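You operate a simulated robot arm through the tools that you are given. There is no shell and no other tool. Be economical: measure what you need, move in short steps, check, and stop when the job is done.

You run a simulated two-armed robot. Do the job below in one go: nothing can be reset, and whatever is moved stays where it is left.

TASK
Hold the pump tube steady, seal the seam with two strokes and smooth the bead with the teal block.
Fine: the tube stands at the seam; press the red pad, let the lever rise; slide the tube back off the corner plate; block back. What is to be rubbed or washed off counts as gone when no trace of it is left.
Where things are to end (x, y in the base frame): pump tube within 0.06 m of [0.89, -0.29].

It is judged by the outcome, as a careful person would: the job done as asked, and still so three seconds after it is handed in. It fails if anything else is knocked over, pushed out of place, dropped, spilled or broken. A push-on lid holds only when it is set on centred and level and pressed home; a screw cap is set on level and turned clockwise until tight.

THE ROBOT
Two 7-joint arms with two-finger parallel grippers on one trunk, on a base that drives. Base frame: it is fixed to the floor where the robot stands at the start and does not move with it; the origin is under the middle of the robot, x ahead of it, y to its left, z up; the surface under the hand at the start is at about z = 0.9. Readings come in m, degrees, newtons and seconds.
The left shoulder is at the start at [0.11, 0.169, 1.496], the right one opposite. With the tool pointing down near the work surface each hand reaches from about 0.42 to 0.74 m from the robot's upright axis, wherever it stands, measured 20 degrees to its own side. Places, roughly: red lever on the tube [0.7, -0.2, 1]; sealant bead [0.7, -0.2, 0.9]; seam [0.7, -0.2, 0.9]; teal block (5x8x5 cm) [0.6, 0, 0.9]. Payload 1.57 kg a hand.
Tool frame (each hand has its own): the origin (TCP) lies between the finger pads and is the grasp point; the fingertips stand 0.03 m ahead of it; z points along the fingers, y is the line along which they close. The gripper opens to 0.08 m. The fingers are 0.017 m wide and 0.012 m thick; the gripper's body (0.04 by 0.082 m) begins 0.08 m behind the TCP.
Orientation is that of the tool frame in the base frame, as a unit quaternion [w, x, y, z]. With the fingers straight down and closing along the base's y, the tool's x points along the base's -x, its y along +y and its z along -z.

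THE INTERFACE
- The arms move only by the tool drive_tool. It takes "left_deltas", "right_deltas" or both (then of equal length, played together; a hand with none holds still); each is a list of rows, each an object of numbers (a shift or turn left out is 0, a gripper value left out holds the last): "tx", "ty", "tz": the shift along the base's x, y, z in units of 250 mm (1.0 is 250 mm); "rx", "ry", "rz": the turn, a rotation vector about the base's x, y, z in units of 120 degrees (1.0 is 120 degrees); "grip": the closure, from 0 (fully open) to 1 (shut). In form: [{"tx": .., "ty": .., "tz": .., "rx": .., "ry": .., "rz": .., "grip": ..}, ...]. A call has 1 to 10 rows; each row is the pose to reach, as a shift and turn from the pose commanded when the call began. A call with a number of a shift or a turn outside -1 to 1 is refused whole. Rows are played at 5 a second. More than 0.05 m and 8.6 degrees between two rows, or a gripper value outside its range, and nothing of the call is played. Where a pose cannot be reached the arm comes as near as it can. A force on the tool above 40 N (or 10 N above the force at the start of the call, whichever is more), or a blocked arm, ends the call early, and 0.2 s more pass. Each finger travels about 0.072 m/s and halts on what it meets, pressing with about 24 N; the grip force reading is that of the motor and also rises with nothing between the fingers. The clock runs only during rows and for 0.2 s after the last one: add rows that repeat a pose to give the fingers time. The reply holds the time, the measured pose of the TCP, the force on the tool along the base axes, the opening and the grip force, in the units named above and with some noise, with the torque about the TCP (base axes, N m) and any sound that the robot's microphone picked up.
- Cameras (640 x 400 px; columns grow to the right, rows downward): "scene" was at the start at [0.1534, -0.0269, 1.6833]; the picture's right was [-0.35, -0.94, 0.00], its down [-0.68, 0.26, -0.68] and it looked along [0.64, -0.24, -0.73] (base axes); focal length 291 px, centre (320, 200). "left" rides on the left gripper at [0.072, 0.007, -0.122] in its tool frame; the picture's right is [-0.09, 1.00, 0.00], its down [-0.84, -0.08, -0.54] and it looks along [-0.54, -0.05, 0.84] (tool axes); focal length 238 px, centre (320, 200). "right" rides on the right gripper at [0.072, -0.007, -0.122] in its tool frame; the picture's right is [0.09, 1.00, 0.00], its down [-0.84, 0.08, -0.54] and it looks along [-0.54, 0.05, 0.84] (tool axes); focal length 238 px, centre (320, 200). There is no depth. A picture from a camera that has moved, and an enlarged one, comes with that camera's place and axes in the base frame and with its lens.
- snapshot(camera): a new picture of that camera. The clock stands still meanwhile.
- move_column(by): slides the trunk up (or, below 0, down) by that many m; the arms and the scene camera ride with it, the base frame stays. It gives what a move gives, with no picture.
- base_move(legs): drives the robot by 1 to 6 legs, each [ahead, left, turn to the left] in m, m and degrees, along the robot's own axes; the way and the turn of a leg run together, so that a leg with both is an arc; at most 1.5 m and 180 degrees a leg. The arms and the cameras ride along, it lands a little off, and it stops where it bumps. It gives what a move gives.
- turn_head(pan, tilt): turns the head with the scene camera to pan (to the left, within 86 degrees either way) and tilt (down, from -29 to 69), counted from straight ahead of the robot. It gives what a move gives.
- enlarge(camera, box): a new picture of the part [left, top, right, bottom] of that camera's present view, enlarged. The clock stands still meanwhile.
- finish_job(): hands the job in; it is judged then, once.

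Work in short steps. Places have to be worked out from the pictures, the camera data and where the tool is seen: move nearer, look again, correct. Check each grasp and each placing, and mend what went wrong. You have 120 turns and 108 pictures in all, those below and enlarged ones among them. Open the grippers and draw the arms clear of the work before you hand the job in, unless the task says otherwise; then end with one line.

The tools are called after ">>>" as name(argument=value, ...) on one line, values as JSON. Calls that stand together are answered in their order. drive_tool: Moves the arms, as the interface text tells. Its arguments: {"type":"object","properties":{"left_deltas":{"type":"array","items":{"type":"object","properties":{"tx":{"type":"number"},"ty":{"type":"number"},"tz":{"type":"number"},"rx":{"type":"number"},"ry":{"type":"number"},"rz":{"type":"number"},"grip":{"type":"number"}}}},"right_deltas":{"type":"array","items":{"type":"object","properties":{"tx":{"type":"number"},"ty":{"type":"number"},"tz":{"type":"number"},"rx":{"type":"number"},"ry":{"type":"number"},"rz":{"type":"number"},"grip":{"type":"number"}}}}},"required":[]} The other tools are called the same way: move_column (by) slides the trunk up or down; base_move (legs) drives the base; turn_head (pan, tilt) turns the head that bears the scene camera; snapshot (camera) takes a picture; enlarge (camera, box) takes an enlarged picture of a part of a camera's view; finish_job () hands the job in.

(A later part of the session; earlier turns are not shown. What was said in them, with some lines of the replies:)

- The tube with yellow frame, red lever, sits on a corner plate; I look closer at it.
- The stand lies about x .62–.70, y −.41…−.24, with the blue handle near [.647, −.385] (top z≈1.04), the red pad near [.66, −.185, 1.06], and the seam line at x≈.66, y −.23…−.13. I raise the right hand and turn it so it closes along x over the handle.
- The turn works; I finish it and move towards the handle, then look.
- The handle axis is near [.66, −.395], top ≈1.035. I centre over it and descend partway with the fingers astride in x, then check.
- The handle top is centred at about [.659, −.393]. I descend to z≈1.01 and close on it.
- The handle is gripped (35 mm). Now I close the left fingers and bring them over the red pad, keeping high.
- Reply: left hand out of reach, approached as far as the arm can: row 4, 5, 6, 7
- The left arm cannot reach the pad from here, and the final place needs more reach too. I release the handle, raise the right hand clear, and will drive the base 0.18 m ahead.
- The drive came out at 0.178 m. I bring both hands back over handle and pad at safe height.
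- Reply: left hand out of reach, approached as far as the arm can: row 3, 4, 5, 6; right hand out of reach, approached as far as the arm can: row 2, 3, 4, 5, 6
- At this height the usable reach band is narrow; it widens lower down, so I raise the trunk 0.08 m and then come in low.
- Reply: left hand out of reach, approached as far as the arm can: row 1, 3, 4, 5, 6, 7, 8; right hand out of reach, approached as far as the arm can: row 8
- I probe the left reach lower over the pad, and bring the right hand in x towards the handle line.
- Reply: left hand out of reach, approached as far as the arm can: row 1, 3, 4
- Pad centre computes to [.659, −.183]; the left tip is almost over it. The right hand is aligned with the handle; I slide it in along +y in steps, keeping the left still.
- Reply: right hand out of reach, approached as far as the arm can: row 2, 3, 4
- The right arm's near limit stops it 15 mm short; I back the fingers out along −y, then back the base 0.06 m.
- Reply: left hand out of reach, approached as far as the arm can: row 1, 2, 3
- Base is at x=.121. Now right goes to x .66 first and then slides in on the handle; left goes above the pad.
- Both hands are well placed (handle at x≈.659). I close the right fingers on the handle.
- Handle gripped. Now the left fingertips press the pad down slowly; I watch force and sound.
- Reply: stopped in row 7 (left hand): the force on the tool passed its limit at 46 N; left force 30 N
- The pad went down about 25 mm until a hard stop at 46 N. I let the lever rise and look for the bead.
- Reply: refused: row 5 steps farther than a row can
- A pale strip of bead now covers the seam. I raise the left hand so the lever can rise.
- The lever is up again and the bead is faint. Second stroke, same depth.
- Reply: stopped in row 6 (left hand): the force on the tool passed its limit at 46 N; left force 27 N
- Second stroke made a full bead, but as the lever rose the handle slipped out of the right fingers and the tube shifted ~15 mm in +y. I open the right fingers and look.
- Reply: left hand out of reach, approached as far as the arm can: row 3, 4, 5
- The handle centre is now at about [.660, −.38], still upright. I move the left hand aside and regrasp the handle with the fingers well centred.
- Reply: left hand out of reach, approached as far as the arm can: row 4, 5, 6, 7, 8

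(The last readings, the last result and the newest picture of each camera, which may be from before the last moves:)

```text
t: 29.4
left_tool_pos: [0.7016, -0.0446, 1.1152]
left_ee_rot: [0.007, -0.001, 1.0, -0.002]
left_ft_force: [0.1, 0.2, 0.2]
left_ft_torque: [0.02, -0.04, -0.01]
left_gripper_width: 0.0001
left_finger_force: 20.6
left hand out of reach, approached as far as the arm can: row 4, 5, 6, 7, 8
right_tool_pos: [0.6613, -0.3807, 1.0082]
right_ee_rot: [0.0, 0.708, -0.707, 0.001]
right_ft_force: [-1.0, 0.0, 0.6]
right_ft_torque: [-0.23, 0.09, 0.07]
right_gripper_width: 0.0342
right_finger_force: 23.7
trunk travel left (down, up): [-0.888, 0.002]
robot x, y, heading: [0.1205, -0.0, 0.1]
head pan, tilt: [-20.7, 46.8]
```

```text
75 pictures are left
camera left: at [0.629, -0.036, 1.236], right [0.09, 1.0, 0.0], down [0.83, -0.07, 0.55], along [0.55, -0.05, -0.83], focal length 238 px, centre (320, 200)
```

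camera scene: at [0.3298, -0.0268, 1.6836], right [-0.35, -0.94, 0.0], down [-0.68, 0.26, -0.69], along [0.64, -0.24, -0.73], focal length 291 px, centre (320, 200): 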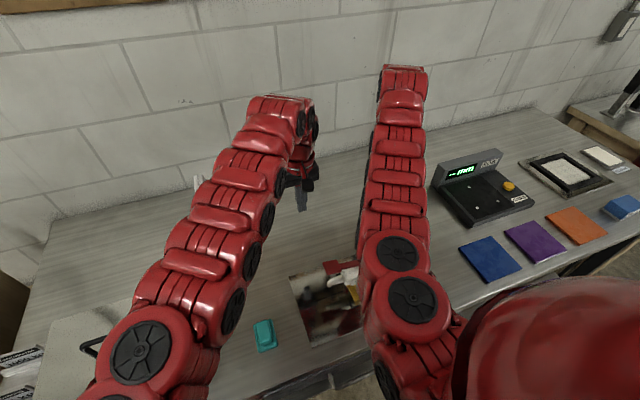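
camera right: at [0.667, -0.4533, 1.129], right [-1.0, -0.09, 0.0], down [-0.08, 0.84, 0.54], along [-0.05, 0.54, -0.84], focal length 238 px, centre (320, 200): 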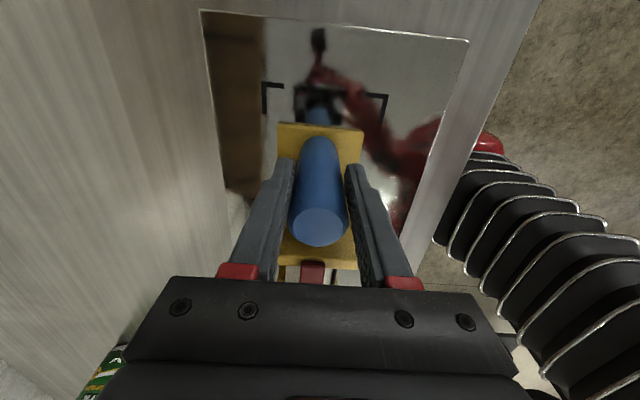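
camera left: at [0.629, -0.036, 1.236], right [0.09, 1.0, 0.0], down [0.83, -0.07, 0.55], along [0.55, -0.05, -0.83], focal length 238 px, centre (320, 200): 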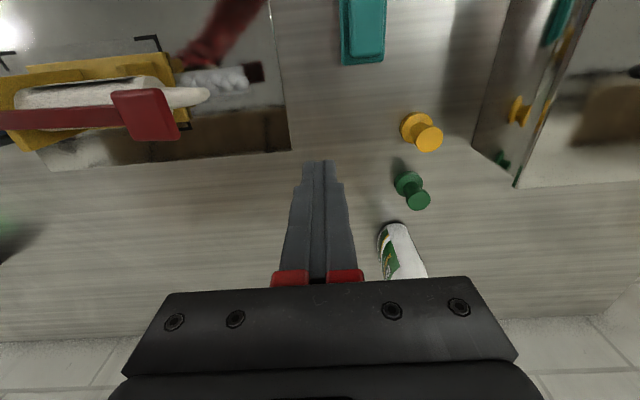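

The handle is gripped centrally. I slide the tube +x by 0.11 m with the arm, slightly +y none.

>>> drive_tool(right_deltas=[{"tx": 0.03}, {"tx": 0.09}, {"tx": 0.16}, {"tx": 0.23}, {"tx": 0.3}, {"tx": 0.37}, {"tx": 0.44}, {"tx": 0.44}])

>>> snapshot(camera="left")

>>> snapshot(camera="right")

```text
t: 31.2
left_tool_pos: [0.7029, -0.0429, 1.1163]
left_ee_rot: [0.006, -0.002, 1.0, -0.002]
left_ft_force: [0.4, -0.3, -0.3]
left_ft_torque: [0.01, -0.01, -0.01]
left_gripper_width: 0.0
left_finger_force: 21.3
right_tool_pos: [0.77, -0.3802, 1.0082]
right_ee_rot: [0.0, 0.708, -0.706, 0.001]
right_ft_force: [-1.0, 0.1, -0.1]
right_ft_torque: [-0.38, 0.02, 0.0]
right_gripper_width: 0.0342
right_finger_force: 24.2
trunk travel left (down, up): [-0.888, 0.002]
robot x, y, heading: [0.1209, -0.0004, -0.0]
head pan, tilt: [-20.7, 46.8]
```

```text
74 pictures are left
camera left: at [0.6293, -0.036, 1.2359], right [0.09, 1.0, 0.0], down [0.83, -0.07, 0.55], along [0.55, -0.05, -0.83], focal length 238 px, centre (320, 200)
```

left: 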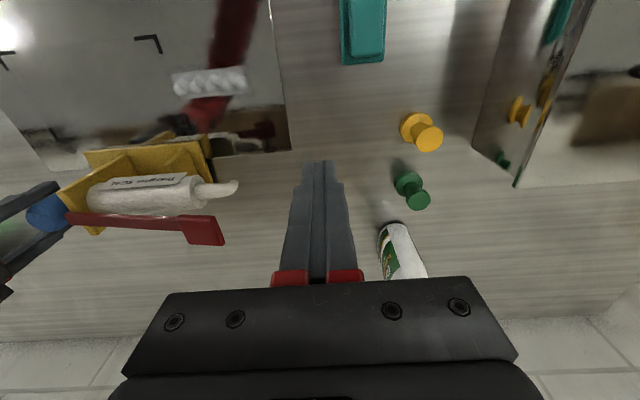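

```text
73 pictures are left
camera right: at [0.7761, -0.4529, 1.1299], right [-1.0, -0.09, 0.0], down [-0.08, 0.84, 0.54], along [-0.05, 0.54, -0.84], focal length 238 px, centre (320, 200)
```

right: 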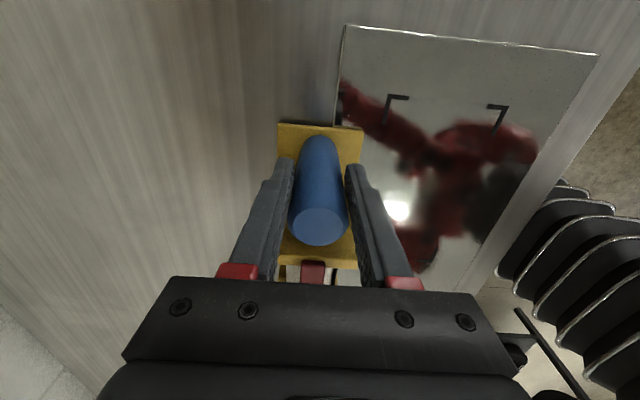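

Tube slid cleanly, handle at x=.77, arm near its far limit. I take the remaining 0.11 m by driving the base slowly ahead while holding.

>>> base_move(legs=[[0.06, 0, 0], [0.05, 0, 0]])

>>> snapshot(camera="right")

>>> snapshot(camera="left")

```text
t: 32.7
left_tool_pos: [0.8021, -0.0437, 1.1215]
left_ee_rot: [0.011, -0.001, 1.0, -0.003]
left_ft_force: [-0.1, -0.1, 0.3]
left_ft_torque: [-0.01, -0.06, 0.0]
left_gripper_width: 0.0
left_finger_force: 21.6
right_tool_pos: [0.8704, -0.3811, 1.0129]
right_ee_rot: [0.002, -0.707, 0.707, -0.005]
right_ft_force: [-0.7, -0.4, -0.2]
right_ft_torque: [0.01, -0.05, 0.03]
right_gripper_width: 0.0082
right_finger_force: 0.2
trunk travel left (down, up): [-0.888, 0.002]
robot x, y, heading: [0.229, 0.0022, 0.0]
head pan, tilt: [-20.7, 46.8]
```

```text
72 pictures are left
camera right: at [0.876, -0.4533, 1.1356], right [-1.0, -0.09, -0.01], down [-0.08, 0.84, 0.54], along [-0.04, 0.54, -0.84], focal length 238 px, centre (320, 200)
```

right: 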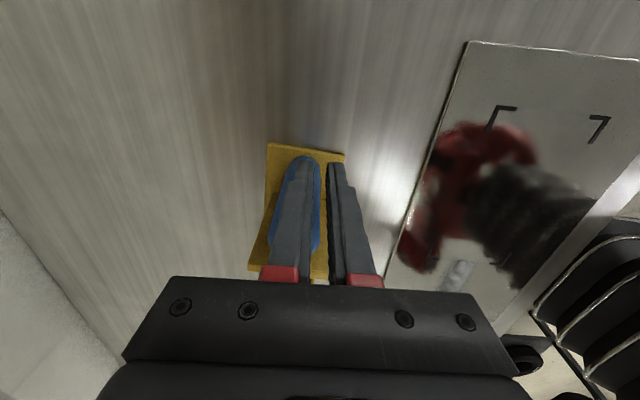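

```text
71 pictures are left
camera left: at [0.7285, -0.0362, 1.2401], right [0.09, 1.0, 0.0], down [0.83, -0.07, 0.56], along [0.56, -0.05, -0.83], focal length 238 px, centre (320, 200)
```

left: 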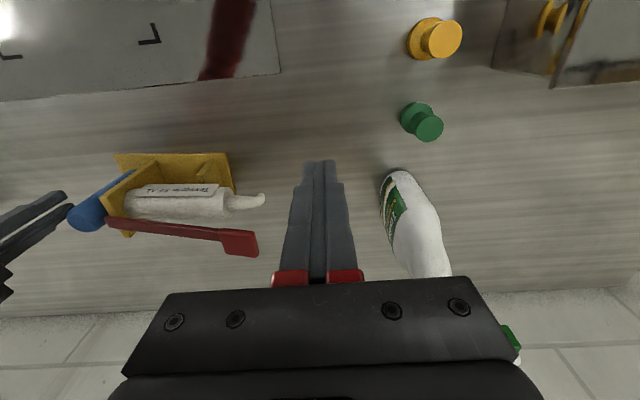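

The grip slipped out again, but the tube stands upright; I compute the stand spanning about x .857–.926, y −.36…−.19, so centre ≈[.89, −.28] – on target. I withdraw the right hand in −y and raise it, then check.

>>> drive_tool(right_deltas=[{"ty": -0.12}, {"ty": -0.24}, {"ty": -0.36}, {"ty": -0.36, "tz": 0.15}, {"ty": -0.36, "tz": 0.3}, {"ty": -0.36, "tz": 0.45}])

>>> snapshot(camera="right")

>>> snapshot(camera="scene")

```text
t: 34.1
left_tool_pos: [0.8098, -0.0434, 1.1161]
left_ee_rot: [0.006, -0.001, 1.0, -0.002]
left_ft_force: [-0.2, 0.1, 0.2]
left_ft_torque: [0.03, 0.04, 0.03]
left_gripper_width: 0.0
left_finger_force: 21.4
right_tool_pos: [0.8777, -0.47, 1.1231]
right_ee_rot: [0.001, 0.708, -0.706, 0.003]
right_ft_force: [-1.0, -0.2, -0.6]
right_ft_torque: [-0.02, 0.0, 0.02]
right_gripper_width: 0.0081
right_finger_force: 0.1
right hand out of reach, approached as far as the arm can: row 2, 3, 4, 5
trunk travel left (down, up): [-0.888, 0.002]
robot x, y, heading: [0.2265, 0.0026, 0.2]
head pan, tilt: [-20.7, 46.8]
```

```text
70 pictures are left
camera right: at [0.8832, -0.5427, 1.244], right [-1.0, -0.09, 0.0], down [-0.08, 0.84, 0.54], along [-0.05, 0.54, -0.84], focal length 238 px, centre (320, 200)
```

right: 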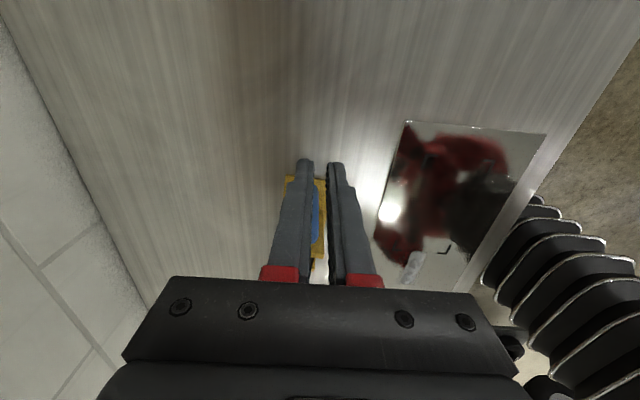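

```text
69 pictures are left
camera scene: at [0.3828, -0.0259, 1.7612], right [-0.35, -0.94, 0.0], down [-0.68, 0.26, -0.68], along [0.64, -0.24, -0.73], focal length 291 px, centre (320, 200)
```

scene: 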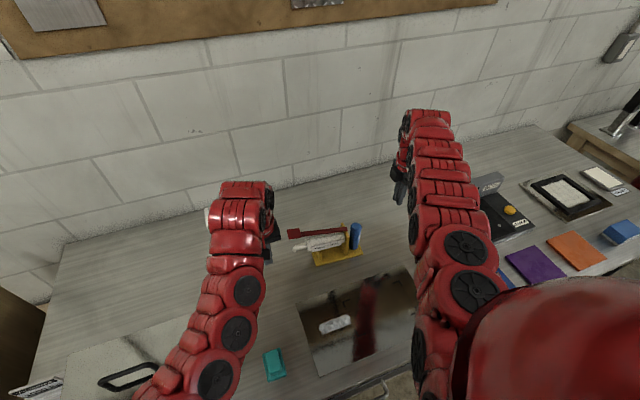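

Right hand is clear. I zoom on the tube to verify its place and that it is off the plate.

>>> enlarge(camera="scene", box=[240, 200, 440, 325])

```text
3.20 times, centred on (340, 262) of scene
camera zoom: at [0.3828, -0.0259, 1.7612], right [-0.35, -0.94, 0.0], down [-0.68, 0.26, -0.68], along [0.64, -0.24, -0.73], focal length 931 px, centre (256, 0)
```

zoom: 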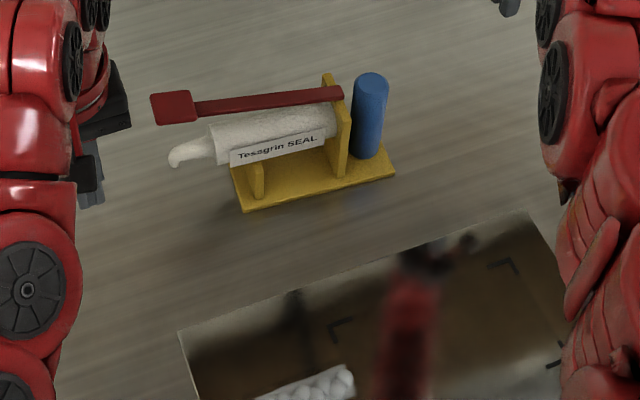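

Tube centre ≈[.887, −.278], off the plate. Now I back the base 0.11 m so the left hand can fetch the block.

>>> base_move(legs=[[-0.11, 0, 0]])

>>> drive_tool(left_deltas=[{"grip": 0.7, "tz": -0.05}, {"grip": 0.4, "tz": -0.1, "ty": 0.1}, {"grip": 0, "tz": -0.1, "ty": 0.2}, {"tz": -0.1, "ty": 0.2, "tx": -0.1}, {"tz": -0.15, "ty": 0.2, "tx": -0.25}, {"tz": -0.25, "ty": 0.2, "tx": -0.38}])

>>> snapshot(camera="left")

```text
t: 35.3
left_tool_pos: [0.7019, -0.0428, 1.116]
left_ee_rot: [0.006, -0.001, 1.0, -0.002]
left_ft_force: [0.3, -0.7, 0.0]
left_ft_torque: [0.01, 0.02, -0.01]
left_gripper_width: 0.0
left_finger_force: 21.3
right_tool_pos: [0.7692, -0.4705, 1.12]
right_ee_rot: [0.001, 0.708, -0.707, 0.001]
right_ft_force: [1.1, -0.5, -0.3]
right_ft_torque: [-0.02, -0.03, 0.02]
right_gripper_width: 0.0079
right_finger_force: 0.0
trunk travel left (down, up): [-0.888, 0.002]
robot x, y, heading: [0.1185, -0.0008, 0.3]
head pan, tilt: [-20.7, 46.8]
```

```text
t: 36.7
left_tool_pos: [0.6038, 0.0075, 1.0541]
left_ee_rot: [0.007, -0.002, 1.0, -0.002]
left_ft_force: [-0.2, -0.8, 0.3]
left_ft_torque: [0.01, -0.03, 0.02]
left_gripper_width: 0.0803
left_finger_force: 0.1
left hand out of reach, approached as far as the arm can: row 4
right_tool_pos: [0.7677, -0.4696, 1.1221]
right_ee_rot: [0.0, 0.707, -0.707, 0.002]
right_ft_force: [0.8, 0.6, -0.8]
right_ft_torque: [-0.02, -0.02, 0.01]
right_gripper_width: 0.0079
right_finger_force: 0.1
trunk travel left (down, up): [-0.888, 0.002]
robot x, y, heading: [0.1169, -0.0002, -0.2]
head pan, tilt: [-20.7, 46.8]
```

```text
67 pictures are left
camera left: at [0.5307, 0.0159, 1.174], right [0.09, 1.0, 0.0], down [0.83, -0.07, 0.55], along [0.55, -0.05, -0.83], focal length 238 px, centre (320, 200)
```

left: 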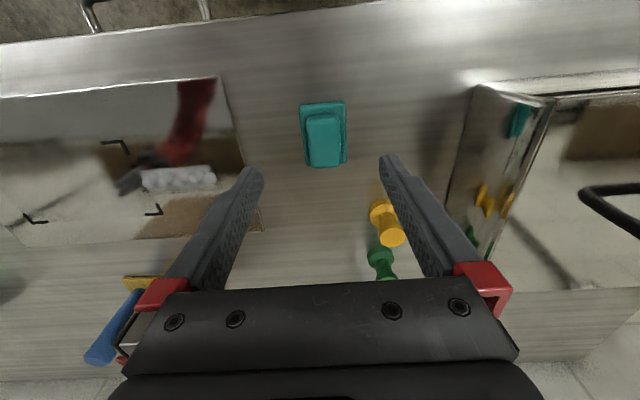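

Block centre ≈[.618, .013], aligned with x. I look closer at its shape before gripping.

>>> enlarge(camera="left", box=[240, 70, 400, 190])

>>> enlarge(camera="scene", box=[200, 270, 320, 370])

```text
3.33 times, centred on (320, 130) of left
camera zoom: at [0.5307, 0.0159, 1.174], right [0.09, 1.0, 0.0], down [0.83, -0.07, 0.55], along [0.55, -0.05, -0.83], focal length 794 px, centre (320, 433)
```

zoom: 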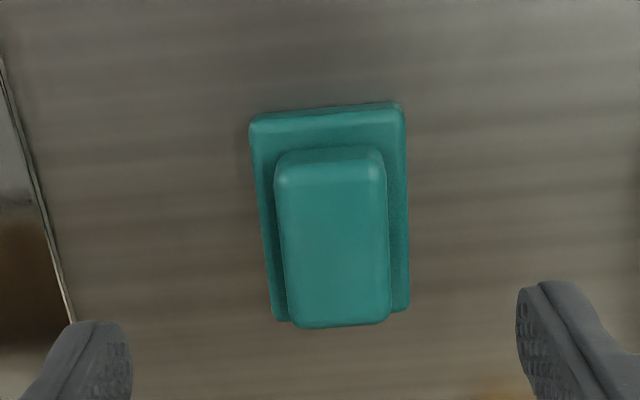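

```text
4.00 times, centred on (260, 320) of scene
camera zoom: at [0.2717, -0.026, 1.7614], right [-0.35, -0.94, 0.0], down [-0.68, 0.26, -0.68], along [0.64, -0.24, -0.73], focal length 1163 px, centre (560, -280)
```

zoom: 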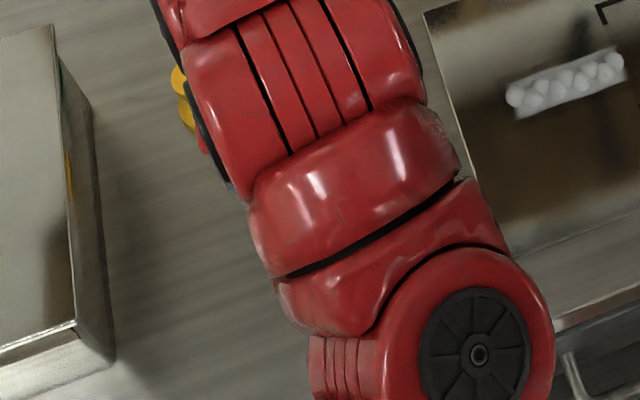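

The block is a base with a narrower knob on top (~3.3 cm wide). I descend astride the knob and grip it.

>>> drive_tool(left_deltas=[{"tx": 0.02, "ty": 0.02, "tz": -0.1}, {"tx": 0.04, "ty": 0.02, "tz": -0.2}, {"tx": 0.04, "ty": 0.02, "tz": -0.3}, {"tx": 0.04, "ty": 0.02, "tz": -0.36}, {"tx": 0.04, "ty": 0.02, "tz": -0.4}])

>>> snapshot(camera="left")

```text
t: 37.9
left_tool_pos: [0.616, 0.0115, 0.9542]
left_ee_rot: [0.007, -0.002, 1.0, -0.002]
left_ft_force: [0.9, 0.3, -1.1]
left_ft_torque: [-0.02, 0.03, 0.02]
left_gripper_width: 0.0799
left_finger_force: 0.1
right_tool_pos: [0.7683, -0.4703, 1.1219]
right_ee_rot: [0.001, 0.707, -0.707, 0.001]
right_ft_force: [-0.2, 0.4, -0.2]
right_ft_torque: [0.02, 0.01, -0.02]
right_gripper_width: 0.0079
right_finger_force: 0.0
trunk travel left (down, up): [-0.888, 0.002]
robot x, y, heading: [0.1209, -0.0012, 0.1]
head pan, tilt: [-20.7, 46.8]
```

```text
64 pictures are left
camera left: at [0.5432, 0.0191, 1.0737], right [0.09, 1.0, 0.0], down [0.83, -0.07, 0.55], along [0.55, -0.05, -0.83], focal length 238 px, centre (320, 200)
```

left: 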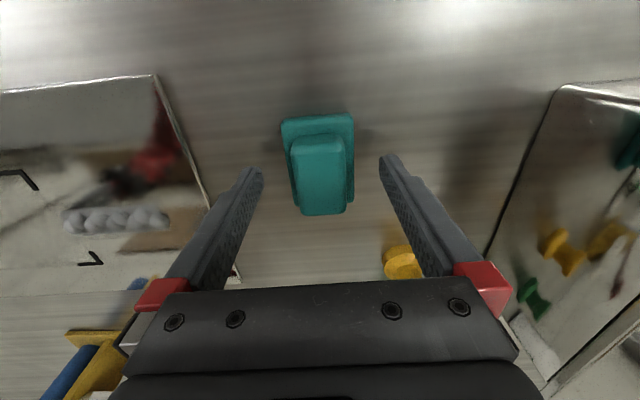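

The hand is astride the knob (centre ≈[.608, .013]). Small correction and close.

>>> drive_tool(left_deltas=[{"tx": -0.025, "ty": 0.005, "grip": 0.2}, {"tx": -0.025, "ty": 0.005, "grip": 0.4}, {"tx": -0.025, "ty": 0.005, "grip": 0.6}, {"tx": -0.025, "ty": 0.005, "grip": 0.9}, {"tx": -0.025, "ty": 0.005, "grip": 0.9}, {"tx": -0.025, "ty": 0.005, "grip": 0.9}])

>>> snapshot(camera="left")

```text
t: 39.3
left_tool_pos: [0.6103, 0.0129, 0.9543]
left_ee_rot: [0.008, -0.002, 1.0, -0.002]
left_ft_force: [-0.2, 0.5, 1.4]
left_ft_torque: [0.05, -0.08, -0.03]
left_gripper_width: 0.0332
left_finger_force: 23.9
right_tool_pos: [0.7675, -0.4697, 1.1207]
right_ee_rot: [0.0, 0.708, -0.706, 0.002]
right_ft_force: [0.7, 0.0, 0.6]
right_ft_torque: [-0.01, -0.01, -0.01]
right_gripper_width: 0.0076
right_finger_force: 0.2
trunk travel left (down, up): [-0.888, 0.002]
robot x, y, heading: [0.1195, -0.0011, 0.2]
head pan, tilt: [-20.7, 46.8]
```

```text
63 pictures are left
camera left: at [0.537, 0.0203, 1.0738], right [0.09, 1.0, 0.0], down [0.83, -0.07, 0.55], along [0.55, -0.05, -0.83], focal length 238 px, centre (320, 200)
```

left: 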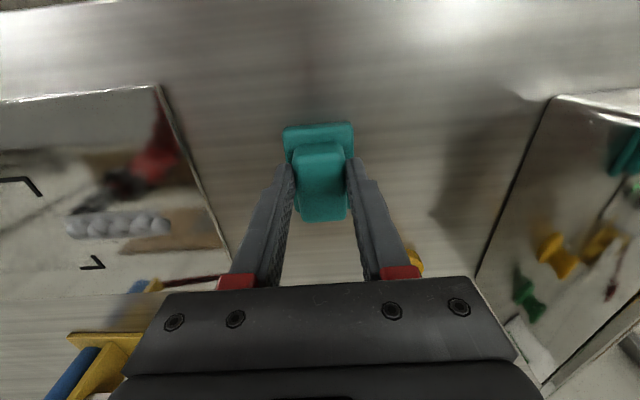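

Knob held (33 mm; home pose [.610, .013, .954]). The bead spans x≈.658±.013, y −.225…−.13. I lift the block and carry it to just left of the bead.

>>> drive_tool(left_deltas=[{"tz": 0.06}, {"tz": 0.14}, {"tz": 0.14, "tx": 0.06, "ty": -0.12}, {"tz": 0.14, "tx": 0.12, "ty": -0.24}, {"tz": 0.14, "tx": 0.19, "ty": -0.36}, {"tz": 0.14, "tx": 0.19, "ty": -0.4}, {"tz": 0.14, "tx": 0.19, "ty": -0.4}])

>>> snapshot(camera="left")

```text
t: 40.9
left_tool_pos: [0.6575, -0.0877, 0.9892]
left_ee_rot: [0.006, -0.002, 1.0, -0.002]
left_ft_force: [0.2, -0.1, -0.6]
left_ft_torque: [0.0, 0.03, 0.01]
left_gripper_width: 0.033
left_finger_force: 24.3
right_tool_pos: [0.768, -0.4699, 1.1214]
right_ee_rot: [0.0, 0.707, -0.707, 0.002]
right_ft_force: [0.4, 0.1, 0.7]
right_ft_torque: [-0.01, -0.01, -0.01]
right_gripper_width: 0.008
right_finger_force: 0.0
trunk travel left (down, up): [-0.888, 0.002]
robot x, y, heading: [0.1246, 0.0008, 0.3]
head pan, tilt: [-20.7, 46.8]
```

```text
62 pictures are left
camera left: at [0.5846, -0.0799, 1.1092], right [0.09, 1.0, 0.0], down [0.83, -0.07, 0.55], along [0.55, -0.05, -0.83], focal length 238 px, centre (320, 200)
```

left: 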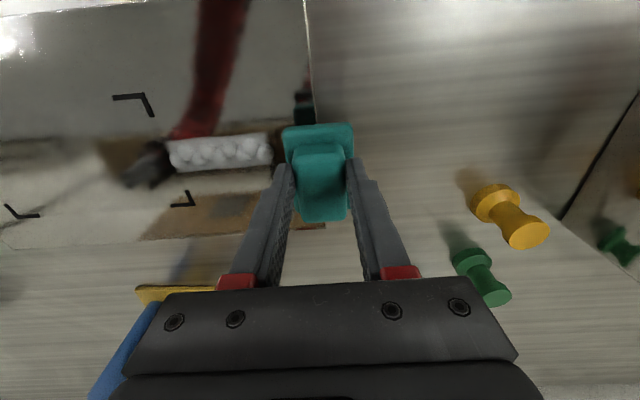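

Bead at x≈.662. I move over its left end and lower gently onto the plate, watching the force.

>>> drive_tool(left_deltas=[{"tx": 0.015, "ty": -0.08}, {"tx": 0.015, "ty": -0.13, "tz": -0.05}, {"tx": 0.015, "ty": -0.13, "tz": -0.09}, {"tx": 0.015, "ty": -0.13, "tz": -0.11}, {"tx": 0.015, "ty": -0.13, "tz": -0.125}, {"tx": 0.015, "ty": -0.13, "tz": -0.135}])

```text
t: 42.3
left_tool_pos: [0.6608, -0.1187, 0.9575]
left_ee_rot: [0.008, -0.002, 1.0, -0.001]
left_ft_force: [1.2, 1.2, 18.0]
left_ft_torque: [0.07, -0.11, 0.02]
left_gripper_width: 0.0338
left_finger_force: 24.2
right_tool_pos: [0.7678, -0.47, 1.123]
right_ee_rot: [0.0, 0.707, -0.707, 0.002]
right_ft_force: [0.2, 0.1, -0.1]
right_ft_torque: [-0.02, -0.02, -0.01]
right_gripper_width: 0.0077
right_finger_force: 0.1
trunk travel left (down, up): [-0.888, 0.002]
robot x, y, heading: [0.1184, -0.0003, -0.2]
head pan, tilt: [-20.7, 46.8]
```

Contact with 18 N. I ease slightly and stroke towards −y along the bead.

>>> drive_tool(left_deltas=[{"tz": 0.003, "ty": -0.05}, {"tz": 0.003, "ty": -0.1}, {"tz": 0.003, "ty": -0.15}, {"tz": 0.003, "ty": -0.2}, {"tz": 0.003, "ty": -0.25}, {"tz": 0.003, "ty": -0.3}, {"tz": 0.003, "ty": -0.35}, {"tz": 0.003, "ty": -0.4}, {"tz": 0.003, "ty": -0.45}, {"tz": 0.003, "ty": -0.45}])

>>> snapshot(camera="left")

```text
t: 44.5
left_tool_pos: [0.6558, -0.2147, 0.9583]
left_ee_rot: [0.007, -0.001, 1.0, -0.001]
left_ft_force: [-0.2, -0.3, -0.6]
left_ft_torque: [0.0, 0.0, 0.02]
left_gripper_width: 0.0329
left_finger_force: 23.8
left hand out of reach, approached as far as the arm can: row 8, 9, 10
right_tool_pos: [0.7684, -0.4698, 1.122]
right_ee_rot: [0.0, 0.708, -0.706, 0.001]
right_ft_force: [0.3, -0.4, -0.5]
right_ft_torque: [-0.01, 0.03, -0.02]
right_gripper_width: 0.0083
right_finger_force: 0.0
trunk travel left (down, up): [-0.888, 0.002]
robot x, y, heading: [0.1158, 0.0027, -0.1]
head pan, tilt: [-20.7, 46.8]
```

```text
61 pictures are left
camera left: at [0.5818, -0.2072, 1.0782], right [0.09, 1.0, 0.0], down [0.83, -0.07, 0.55], along [0.55, -0.05, -0.83], focal length 238 px, centre (320, 200)
```

left: 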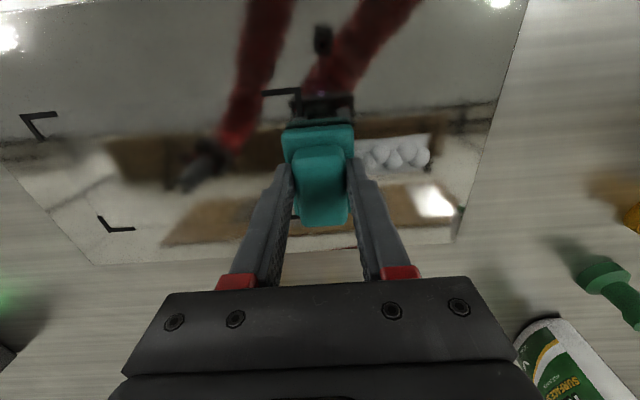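

The bead is partly smoothed, but contact was lost near the reach limit. I lift a bit, drive the base 0.04 m ahead, and continue with steadier pressure.

>>> drive_tool(left_deltas=[{"tz": 0.06}, {"tz": 0.1, "ty": 0.05}])

>>> base_move(legs=[[0.04, 0, 0]])

```text
t: 45.1
left_tool_pos: [0.6568, -0.2028, 0.9846]
left_ee_rot: [0.007, -0.002, 1.0, -0.004]
left_ft_force: [-0.5, 0.8, -0.3]
left_ft_torque: [-0.02, -0.01, -0.01]
left_gripper_width: 0.0332
left_finger_force: 24.3
right_tool_pos: [0.7682, -0.4689, 1.1214]
right_ee_rot: [0.001, 0.708, -0.707, 0.002]
right_ft_force: [0.2, 0.6, 0.6]
right_ft_torque: [0.01, 0.01, 0.03]
right_gripper_width: 0.0078
right_finger_force: 0.1
trunk travel left (down, up): [-0.888, 0.002]
robot x, y, heading: [0.1203, 0.0014, 0.2]
head pan, tilt: [-20.7, 46.8]
```

```text
t: 46.0
left_tool_pos: [0.6893, -0.2022, 0.9872]
left_ee_rot: [0.01, 0.0, 1.0, -0.002]
left_ft_force: [-1.2, -0.1, -0.6]
left_ft_torque: [0.01, -0.04, 0.03]
left_gripper_width: 0.0333
left_finger_force: 23.9
right_tool_pos: [0.8001, -0.4701, 1.126]
right_ee_rot: [-0.002, 0.707, -0.707, 0.004]
right_ft_force: [-1.1, -0.2, 0.2]
right_ft_torque: [0.03, -0.06, 0.0]
right_gripper_width: 0.0078
right_finger_force: 0.0
trunk travel left (down, up): [-0.888, 0.002]
robot x, y, heading: [0.1548, 0.0007, 0.1]
head pan, tilt: [-20.7, 46.8]
```

I go to the −y end of the bead, lower until firm contact.

>>> drive_tool(left_deltas=[{"tx": -0.13, "ty": -0.09}, {"tx": -0.13, "ty": -0.09, "tz": -0.06}, {"tx": -0.13, "ty": -0.09, "tz": -0.1}, {"tx": -0.13, "ty": -0.09, "tz": -0.12}, {"tx": -0.13, "ty": -0.09, "tz": -0.135}])

```text
t: 47.2
left_tool_pos: [0.6621, -0.2247, 0.9515]
left_ee_rot: [0.007, 0.0, 1.0, -0.002]
left_ft_force: [-1.5, 3.5, 25.1]
left_ft_torque: [0.34, -0.17, 0.02]
left_gripper_width: 0.0338
left_finger_force: 24.2
right_tool_pos: [0.8066, -0.47, 1.1221]
right_ee_rot: [0.0, -0.707, 0.707, -0.003]
right_ft_force: [0.4, 0.3, -0.3]
right_ft_torque: [0.0, 0.03, 0.0]
right_gripper_width: 0.0077
right_finger_force: 0.1
trunk travel left (down, up): [-0.888, 0.002]
robot x, y, heading: [0.1612, 0.0006, 0.3]
head pan, tilt: [-20.7, 46.8]
```

25 N contact at the far end. I stroke back to the +y end.

>>> drive_tool(left_deltas=[{"tz": 0.008, "ty": 0.05}, {"tz": 0.008, "ty": 0.1}, {"tz": 0.008, "ty": 0.15}, {"tz": 0.008, "ty": 0.2}, {"tz": 0.008, "ty": 0.25}, {"tz": 0.008, "ty": 0.3}, {"tz": 0.008, "ty": 0.35}, {"tz": 0.008, "ty": 0.4}, {"tz": 0.008, "ty": 0.45}, {"tz": 0.008, "ty": 0.47}])

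>>> snapshot(camera="left")

```text
t: 49.4
left_tool_pos: [0.6618, -0.1074, 0.9517]
left_ee_rot: [0.006, 0.0, 1.0, -0.001]
left_ft_force: [-0.4, 0.7, -0.6]
left_ft_torque: [0.06, 0.02, 0.01]
left_gripper_width: 0.0332
left_finger_force: 23.3
right_tool_pos: [0.807, -0.4712, 1.1212]
right_ee_rot: [-0.001, 0.707, -0.707, 0.003]
right_ft_force: [-0.1, 0.1, 0.3]
right_ft_torque: [0.01, 0.01, 0.03]
right_gripper_width: 0.0078
right_finger_force: 0.0
trunk travel left (down, up): [-0.888, 0.002]
robot x, y, heading: [0.1573, -0.0043, 0.4]
head pan, tilt: [-20.7, 46.8]
```

```text
60 pictures are left
camera left: at [0.5887, -0.099, 1.0719], right [0.09, 1.0, 0.0], down [0.83, -0.07, 0.55], along [0.55, -0.05, -0.83], focal length 238 px, centre (320, 200)
```

left: 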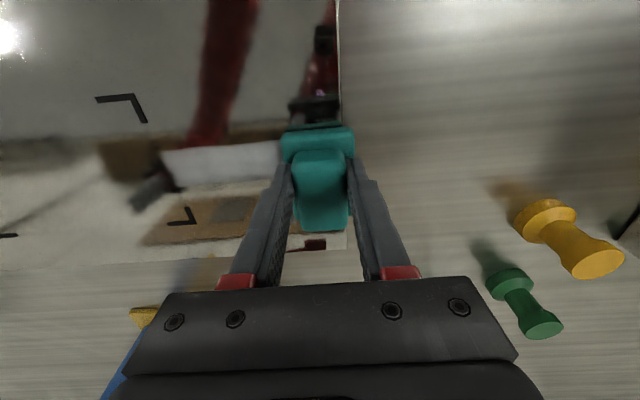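

The lumps have gone and a smooth strip remains. I lift and look at the whole strip.

>>> drive_tool(left_deltas=[{"tz": 0.08}, {"tz": 0.16, "ty": 0.1}, {"tz": 0.2, "ty": 0.25}])

>>> enlarge(camera="left", box=[80, 80, 320, 230])

>>> enlarge(camera="scene", box=[260, 240, 420, 340])

```text
t: 50.2
left_tool_pos: [0.6606, -0.0422, 1.0025]
left_ee_rot: [0.006, -0.001, 1.0, -0.002]
left_ft_force: [0.2, 1.1, -0.5]
left_ft_torque: [0.03, 0.02, 0.03]
left_gripper_width: 0.0334
left_finger_force: 24.1
right_tool_pos: [0.8059, -0.4703, 1.123]
right_ee_rot: [0.0, 0.708, -0.707, 0.003]
right_ft_force: [0.2, 0.1, -0.2]
right_ft_torque: [0.0, -0.02, 0.05]
right_gripper_width: 0.008
right_finger_force: 0.0
trunk travel left (down, up): [-0.888, 0.002]
robot x, y, heading: [0.156, 0.001, 0.2]
head pan, tilt: [-20.7, 46.8]
```

```text
2.67 times, centred on (200, 155) of left
camera zoom: at [0.5883, -0.0343, 1.1219], right [0.09, 1.0, 0.0], down [0.83, -0.07, 0.55], along [0.55, -0.05, -0.83], focal length 636 px, centre (640, 320)
```

zoom: 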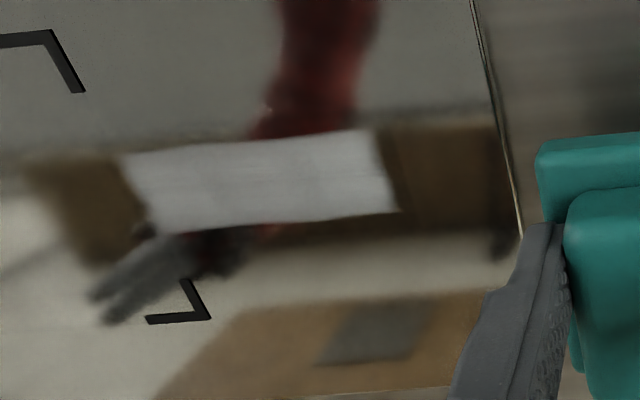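

```text
4.00 times, centred on (340, 290) of scene
camera zoom: at [0.3114, -0.0255, 1.7613], right [-0.35, -0.94, 0.0], down [-0.68, 0.26, -0.68], along [0.64, -0.24, -0.73], focal length 1163 px, centre (240, -160)
```

zoom: 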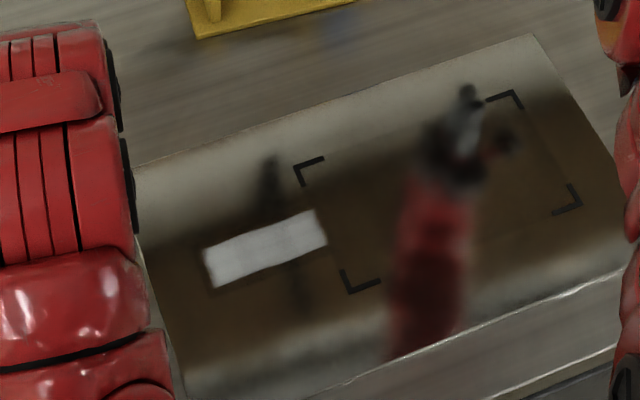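

The bead is an even, smooth strip over the full seam. Now I back the base 0.04 m and return the block to its place.

>>> base_move(legs=[[-0.04, 0, 0]])

>>> drive_tool(left_deltas=[{"ty": 0.1}, {"ty": 0.22, "tz": -0.04}, {"ty": 0.22, "tz": -0.08}])

>>> snapshot(camera="left")

```text
t: 51.1
left_tool_pos: [0.6271, -0.0438, 0.9986]
left_ee_rot: [0.005, -0.001, 1.0, -0.001]
left_ft_force: [1.1, 0.0, -0.7]
left_ft_torque: [0.01, 0.04, -0.02]
left_gripper_width: 0.0333
left_finger_force: 24.4
right_tool_pos: [0.7733, -0.4703, 1.1177]
right_ee_rot: [0.003, 0.708, -0.706, 0.0]
right_ft_force: [0.4, 0.1, -1.6]
right_ft_torque: [0.04, 0.05, -0.04]
right_gripper_width: 0.0082
right_finger_force: 0.0
trunk travel left (down, up): [-0.888, 0.002]
robot x, y, heading: [0.1189, -0.0014, 0.0]
head pan, tilt: [-20.7, 46.8]
```

```text
t: 51.9
left_tool_pos: [0.6228, 0.0128, 0.9832]
left_ee_rot: [0.008, -0.001, 1.0, -0.002]
left_ft_force: [-0.3, -1.1, -1.4]
left_ft_torque: [0.01, 0.0, 0.04]
left_gripper_width: 0.0332
left_finger_force: 24.2
right_tool_pos: [0.7676, -0.471, 1.1223]
right_ee_rot: [-0.001, 0.707, -0.707, 0.003]
right_ft_force: [0.2, -0.2, 0.6]
right_ft_torque: [-0.01, -0.03, -0.01]
right_gripper_width: 0.0081
right_finger_force: 0.0
trunk travel left (down, up): [-0.888, 0.002]
robot x, y, heading: [0.1202, 0.0015, 0.2]
head pan, tilt: [-20.7, 46.8]
```

```text
57 pictures are left
camera left: at [0.5483, 0.02, 1.1027], right [0.09, 1.0, 0.0], down [0.83, -0.07, 0.56], along [0.55, -0.05, -0.83], focal length 238 px, centre (320, 200)
```

left: 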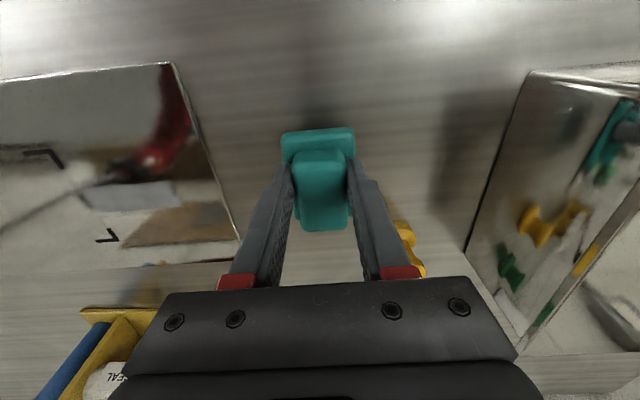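

I lower the block at its original spot until it touches.

>>> drive_tool(left_deltas=[{"tx": -0.05, "tz": -0.05}, {"tx": -0.05, "tz": -0.1}, {"tx": -0.05, "tz": -0.12}, {"tx": -0.05, "tz": -0.135}, {"tx": -0.05, "tz": -0.145}])

```text
t: 53.1
left_tool_pos: [0.61, 0.0127, 0.9464]
left_ee_rot: [0.007, -0.001, 1.0, -0.002]
left_ft_force: [-0.5, 0.0, 3.1]
left_ft_torque: [0.1, 0.1, -0.02]
left_gripper_width: 0.0333
left_finger_force: 23.9
right_tool_pos: [0.7669, -0.4706, 1.1223]
right_ee_rot: [-0.001, 0.708, -0.707, 0.002]
right_ft_force: [-0.3, 0.6, 0.0]
right_ft_torque: [-0.03, 0.03, -0.02]
right_gripper_width: 0.0081
right_finger_force: 0.0
trunk travel left (down, up): [-0.888, 0.002]
robot x, y, heading: [0.1225, -0.0003, 0.0]
head pan, tilt: [-20.7, 46.8]
```

Light contact (3 N) at the home spot. I open slowly, rise straight up, and check.

>>> drive_tool(left_deltas=[{"grip": 0.5}, {"grip": 0.25}, {"grip": 0.0}, {"grip": 0.0}, {"grip": 0.0}, {"tz": 0.15}, {"tz": 0.3}, {"tz": 0.45}], right_deltas=[{"grip": 0.0}, {"grip": 0.0}, {"grip": 0.0}, {"grip": 0.0}, {"grip": 0.0}, {"grip": 0.0}, {"grip": 0.0}, {"grip": 0.0}])

>>> snapshot(camera="left")

>>> snapshot(camera="right")

>>> snapshot(camera="scene")

```text
t: 54.9
left_tool_pos: [0.6112, 0.013, 1.06]
left_ee_rot: [0.007, -0.001, 1.0, -0.002]
left_ft_force: [-0.5, 0.2, 0.0]
left_ft_torque: [0.03, 0.01, 0.0]
left_gripper_width: 0.0801
left_finger_force: 0.1
right_tool_pos: [0.7692, -0.4692, 1.122]
right_ee_rot: [0.0, 0.707, -0.707, 0.003]
right_ft_force: [0.5, 0.2, -0.5]
right_ft_torque: [-0.01, 0.02, 0.01]
right_gripper_width: 0.0799
right_finger_force: 0.0
trunk travel left (down, up): [-0.888, 0.002]
robot x, y, heading: [0.1236, -0.0006, 0.2]
head pan, tilt: [-20.7, 46.8]
```

```text
56 pictures are left
camera left: at [0.5382, 0.0202, 1.179], right [0.09, 1.0, 0.0], down [0.83, -0.07, 0.55], along [0.55, -0.05, -0.83], focal length 238 px, centre (320, 200)
```

left: 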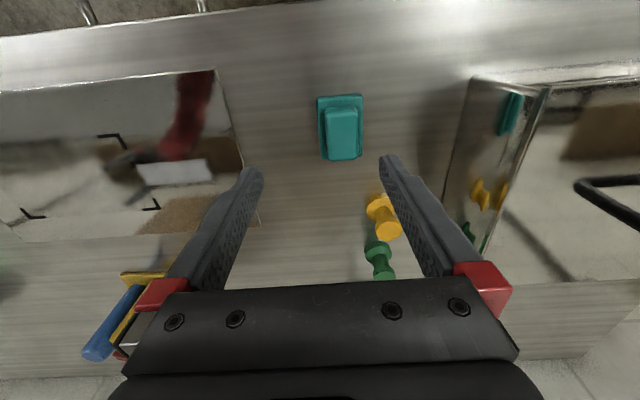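

```text
55 pictures are left
camera right: at [0.7737, -0.5428, 1.2431], right [-1.0, -0.09, 0.0], down [-0.08, 0.84, 0.54], along [-0.05, 0.54, -0.84], focal length 238 px, centre (320, 200)
```

right: 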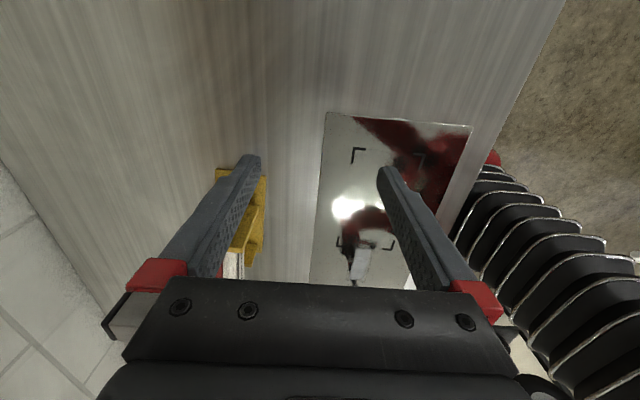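

```text
54 pictures are left
camera scene: at [0.273, -0.0268, 1.7612], right [-0.35, -0.94, 0.0], down [-0.68, 0.26, -0.68], along [0.64, -0.24, -0.73], focal length 291 px, centre (320, 200)
```

scene: 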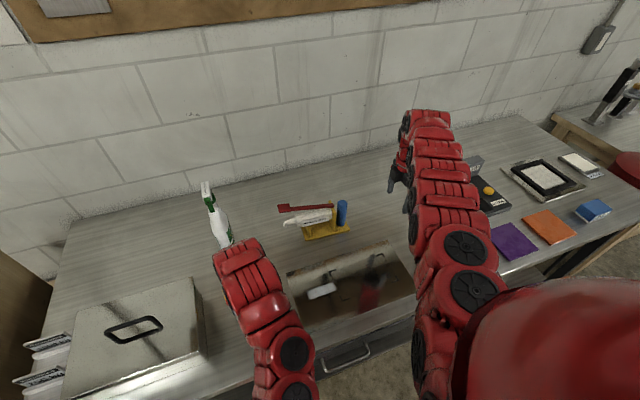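

The tube and bead are fine, but on release the block got dragged about 2 cm in +y (now ≈[.613, .035] instead of [.61, .013]). I lower the open fingers astride its base and push it back −y with the +y finger.

>>> drive_tool(left_deltas=[{"ty": 0.09, "tx": 0.005, "tz": -0.1}, {"ty": 0.09, "tx": 0.005, "tz": -0.2}, {"ty": 0.09, "tx": 0.005, "tz": -0.3}, {"ty": 0.09, "tx": 0.005, "tz": -0.4}, {"ty": 0.09, "tx": 0.005, "tz": -0.485}])

>>> snapshot(camera="left")

```text
t: 56.1
left_tool_pos: [0.6121, 0.0342, 0.9369]
left_ee_rot: [0.006, 0.0, 1.0, -0.002]
left_ft_force: [0.1, -0.2, -0.5]
left_ft_torque: [0.01, -0.01, 0.0]
left_gripper_width: 0.0799
left_finger_force: 0.1
right_tool_pos: [0.7678, -0.4702, 1.1209]
right_ee_rot: [0.0, 0.707, -0.707, 0.002]
right_ft_force: [0.5, -0.3, 0.4]
right_ft_torque: [0.05, 0.02, -0.03]
right_gripper_width: 0.08
right_finger_force: 0.1
trunk travel left (down, up): [-0.888, 0.002]
robot x, y, heading: [0.1219, 0.0014, 0.3]
head pan, tilt: [-20.7, 46.8]
```

```text
53 pictures are left
camera left: at [0.5385, 0.042, 1.0571], right [0.09, 1.0, 0.0], down [0.83, -0.07, 0.55], along [0.55, -0.05, -0.83], focal length 238 px, centre (320, 200)
```

left: 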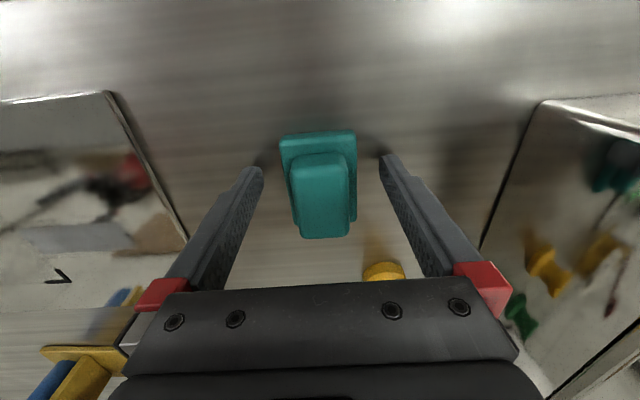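

Block is centred between the fingers, confirming y≈.034. I push it −y, re-centre, and rise.

>>> drive_tool(left_deltas=[{"ty": -0.04}, {"ty": -0.07}, {"ty": -0.1}, {"ty": -0.125}, {"ty": -0.145}, {"ty": -0.145}, {"ty": -0.11}, {"ty": -0.085}, {"ty": -0.085, "tz": 0.15}, {"ty": -0.085, "tz": 0.3}])

>>> drive_tool(left_deltas=[{"tz": 0.18}])

>>> snapshot(camera="left")

```text
t: 58.3
left_tool_pos: [0.6104, 0.012, 1.0143]
left_ee_rot: [0.006, -0.002, 1.0, -0.001]
left_ft_force: [0.0, -0.5, -0.6]
left_ft_torque: [0.01, -0.01, -0.02]
left_gripper_width: 0.0798
left_finger_force: 0.1
right_tool_pos: [0.7676, -0.4698, 1.121]
right_ee_rot: [-0.001, 0.708, -0.706, 0.002]
right_ft_force: [-0.4, 0.1, -1.1]
right_ft_torque: [0.03, 0.0, -0.01]
right_gripper_width: 0.0799
right_finger_force: 0.0
trunk travel left (down, up): [-0.888, 0.002]
robot x, y, heading: [0.1199, -0.0032, 0.1]
head pan, tilt: [-20.7, 46.8]
```

```text
t: 58.7
left_tool_pos: [0.6115, 0.0142, 1.0593]
left_ee_rot: [0.007, 0.0, 1.0, -0.001]
left_ft_force: [0.2, 0.2, 0.8]
left_ft_torque: [0.0, 0.0, 0.04]
left_gripper_width: 0.0798
left_finger_force: 0.0
right_tool_pos: [0.7666, -0.4711, 1.1212]
right_ee_rot: [0.0, -0.707, 0.707, -0.002]
right_ft_force: [0.0, -0.6, 0.2]
right_ft_torque: [0.04, -0.02, 0.01]
right_gripper_width: 0.0801
right_finger_force: 0.1
trunk travel left (down, up): [-0.888, 0.002]
robot x, y, heading: [0.1175, -0.0009, 0.2]
head pan, tilt: [-20.7, 46.8]
```

```text
52 pictures are left
camera left: at [0.5388, 0.0208, 1.1791], right [0.09, 1.0, 0.0], down [0.83, -0.07, 0.55], along [0.55, -0.05, -0.83], focal length 238 px, centre (320, 200)
```

left: 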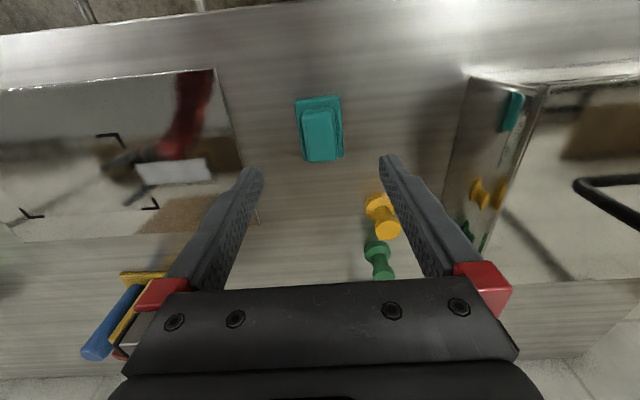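

Block is back at ≈[.613, .014]. I back the base 0.12 m and raise the left hand clear, then do a final check.

>>> base_move(legs=[[-0.12, 0, 0]])

>>> drive_tool(left_deltas=[{"ty": 0.1, "tz": 0.1}, {"ty": 0.2, "tz": 0.2}, {"ty": 0.3, "tz": 0.3}], right_deltas=[{"ty": -0.1, "tz": 0.1}, {"ty": -0.2, "tz": 0.15}, {"ty": -0.2, "tz": 0.2}])

>>> snapshot(camera="scene")

>>> enlarge(camera="scene", box=[200, 180, 420, 320])

```text
t: 59.9
left_tool_pos: [0.4931, 0.0135, 1.0593]
left_ee_rot: [0.006, 0.0, 1.0, -0.002]
left_ft_force: [0.5, 0.2, -0.2]
left_ft_torque: [-0.01, -0.01, -0.01]
left_gripper_width: 0.0798
left_finger_force: 0.1
right_tool_pos: [0.6489, -0.4696, 1.1204]
right_ee_rot: [0.0, 0.708, -0.706, 0.003]
right_ft_force: [0.0, 0.5, 0.2]
right_ft_torque: [0.02, 0.02, 0.01]
right_gripper_width: 0.0801
right_finger_force: 0.0
trunk travel left (down, up): [-0.888, 0.002]
robot x, y, heading: [-0.0018, -0.0009, -0.1]
head pan, tilt: [-20.7, 46.8]
```

```text
t: 60.7
left_tool_pos: [0.4862, 0.0647, 1.0818]
left_ee_rot: [0.011, 0.0, 1.0, -0.002]
left_ft_force: [0.0, 0.7, -0.5]
left_ft_torque: [0.05, 0.01, 0.01]
left_gripper_width: 0.0799
left_finger_force: 0.0
left hand out of reach, approached as far as the arm can: row 1, 2, 3
right_tool_pos: [0.6296, -0.5043, 1.1556]
right_ee_rot: [0.0, 0.707, -0.707, 0.002]
right_ft_force: [0.3, 0.9, 0.4]
right_ft_torque: [0.01, 0.0, 0.01]
right_gripper_width: 0.0798
right_finger_force: 0.1
right hand out of reach, approached as far as the arm can: row 1, 2, 3
trunk travel left (down, up): [-0.888, 0.002]
robot x, y, heading: [-0.0004, 0.0022, 0.1]
head pan, tilt: [-20.7, 46.8]
```

```text
51 pictures are left
camera scene: at [0.1522, -0.0263, 1.7613], right [-0.35, -0.94, 0.0], down [-0.68, 0.26, -0.68], along [0.64, -0.24, -0.73], focal length 291 px, centre (320, 200)
```

scene: 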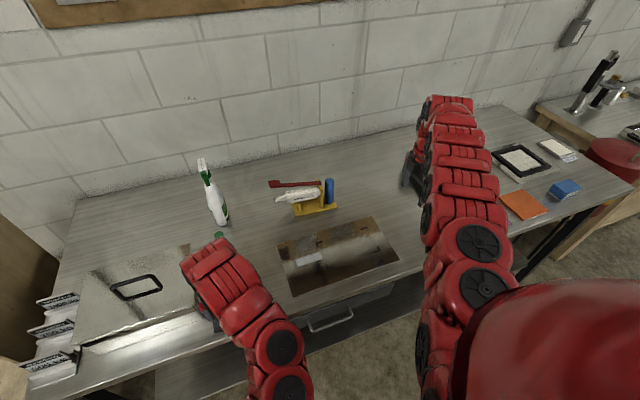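

```text
2.86 times, centred on (310, 250) of scene
camera zoom: at [0.1522, -0.0263, 1.7613], right [-0.35, -0.94, 0.0], down [-0.68, 0.26, -0.68], along [0.64, -0.24, -0.73], focal length 831 px, centre (349, 57)
```

zoom: 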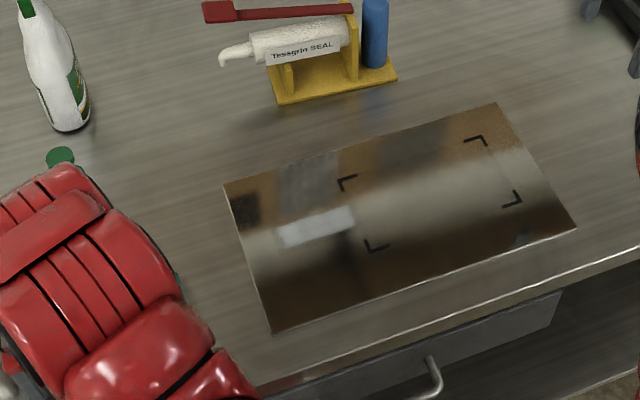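

Everything is as wanted: tube upright off the plate near [.89, −.28], bead smooth over the seam, block back, both hands open and clear. I hand the job in.

>>> finish_job()

```text
The job is handed in.
```

The seam is sealed with two strokes and the bead is smooth. The pump tube stands off the plate at about [0.89, −0.28] and the teal block is back in its place. However, the tube slipped about 15 mm out of the grip as the lever rose after the second stroke.
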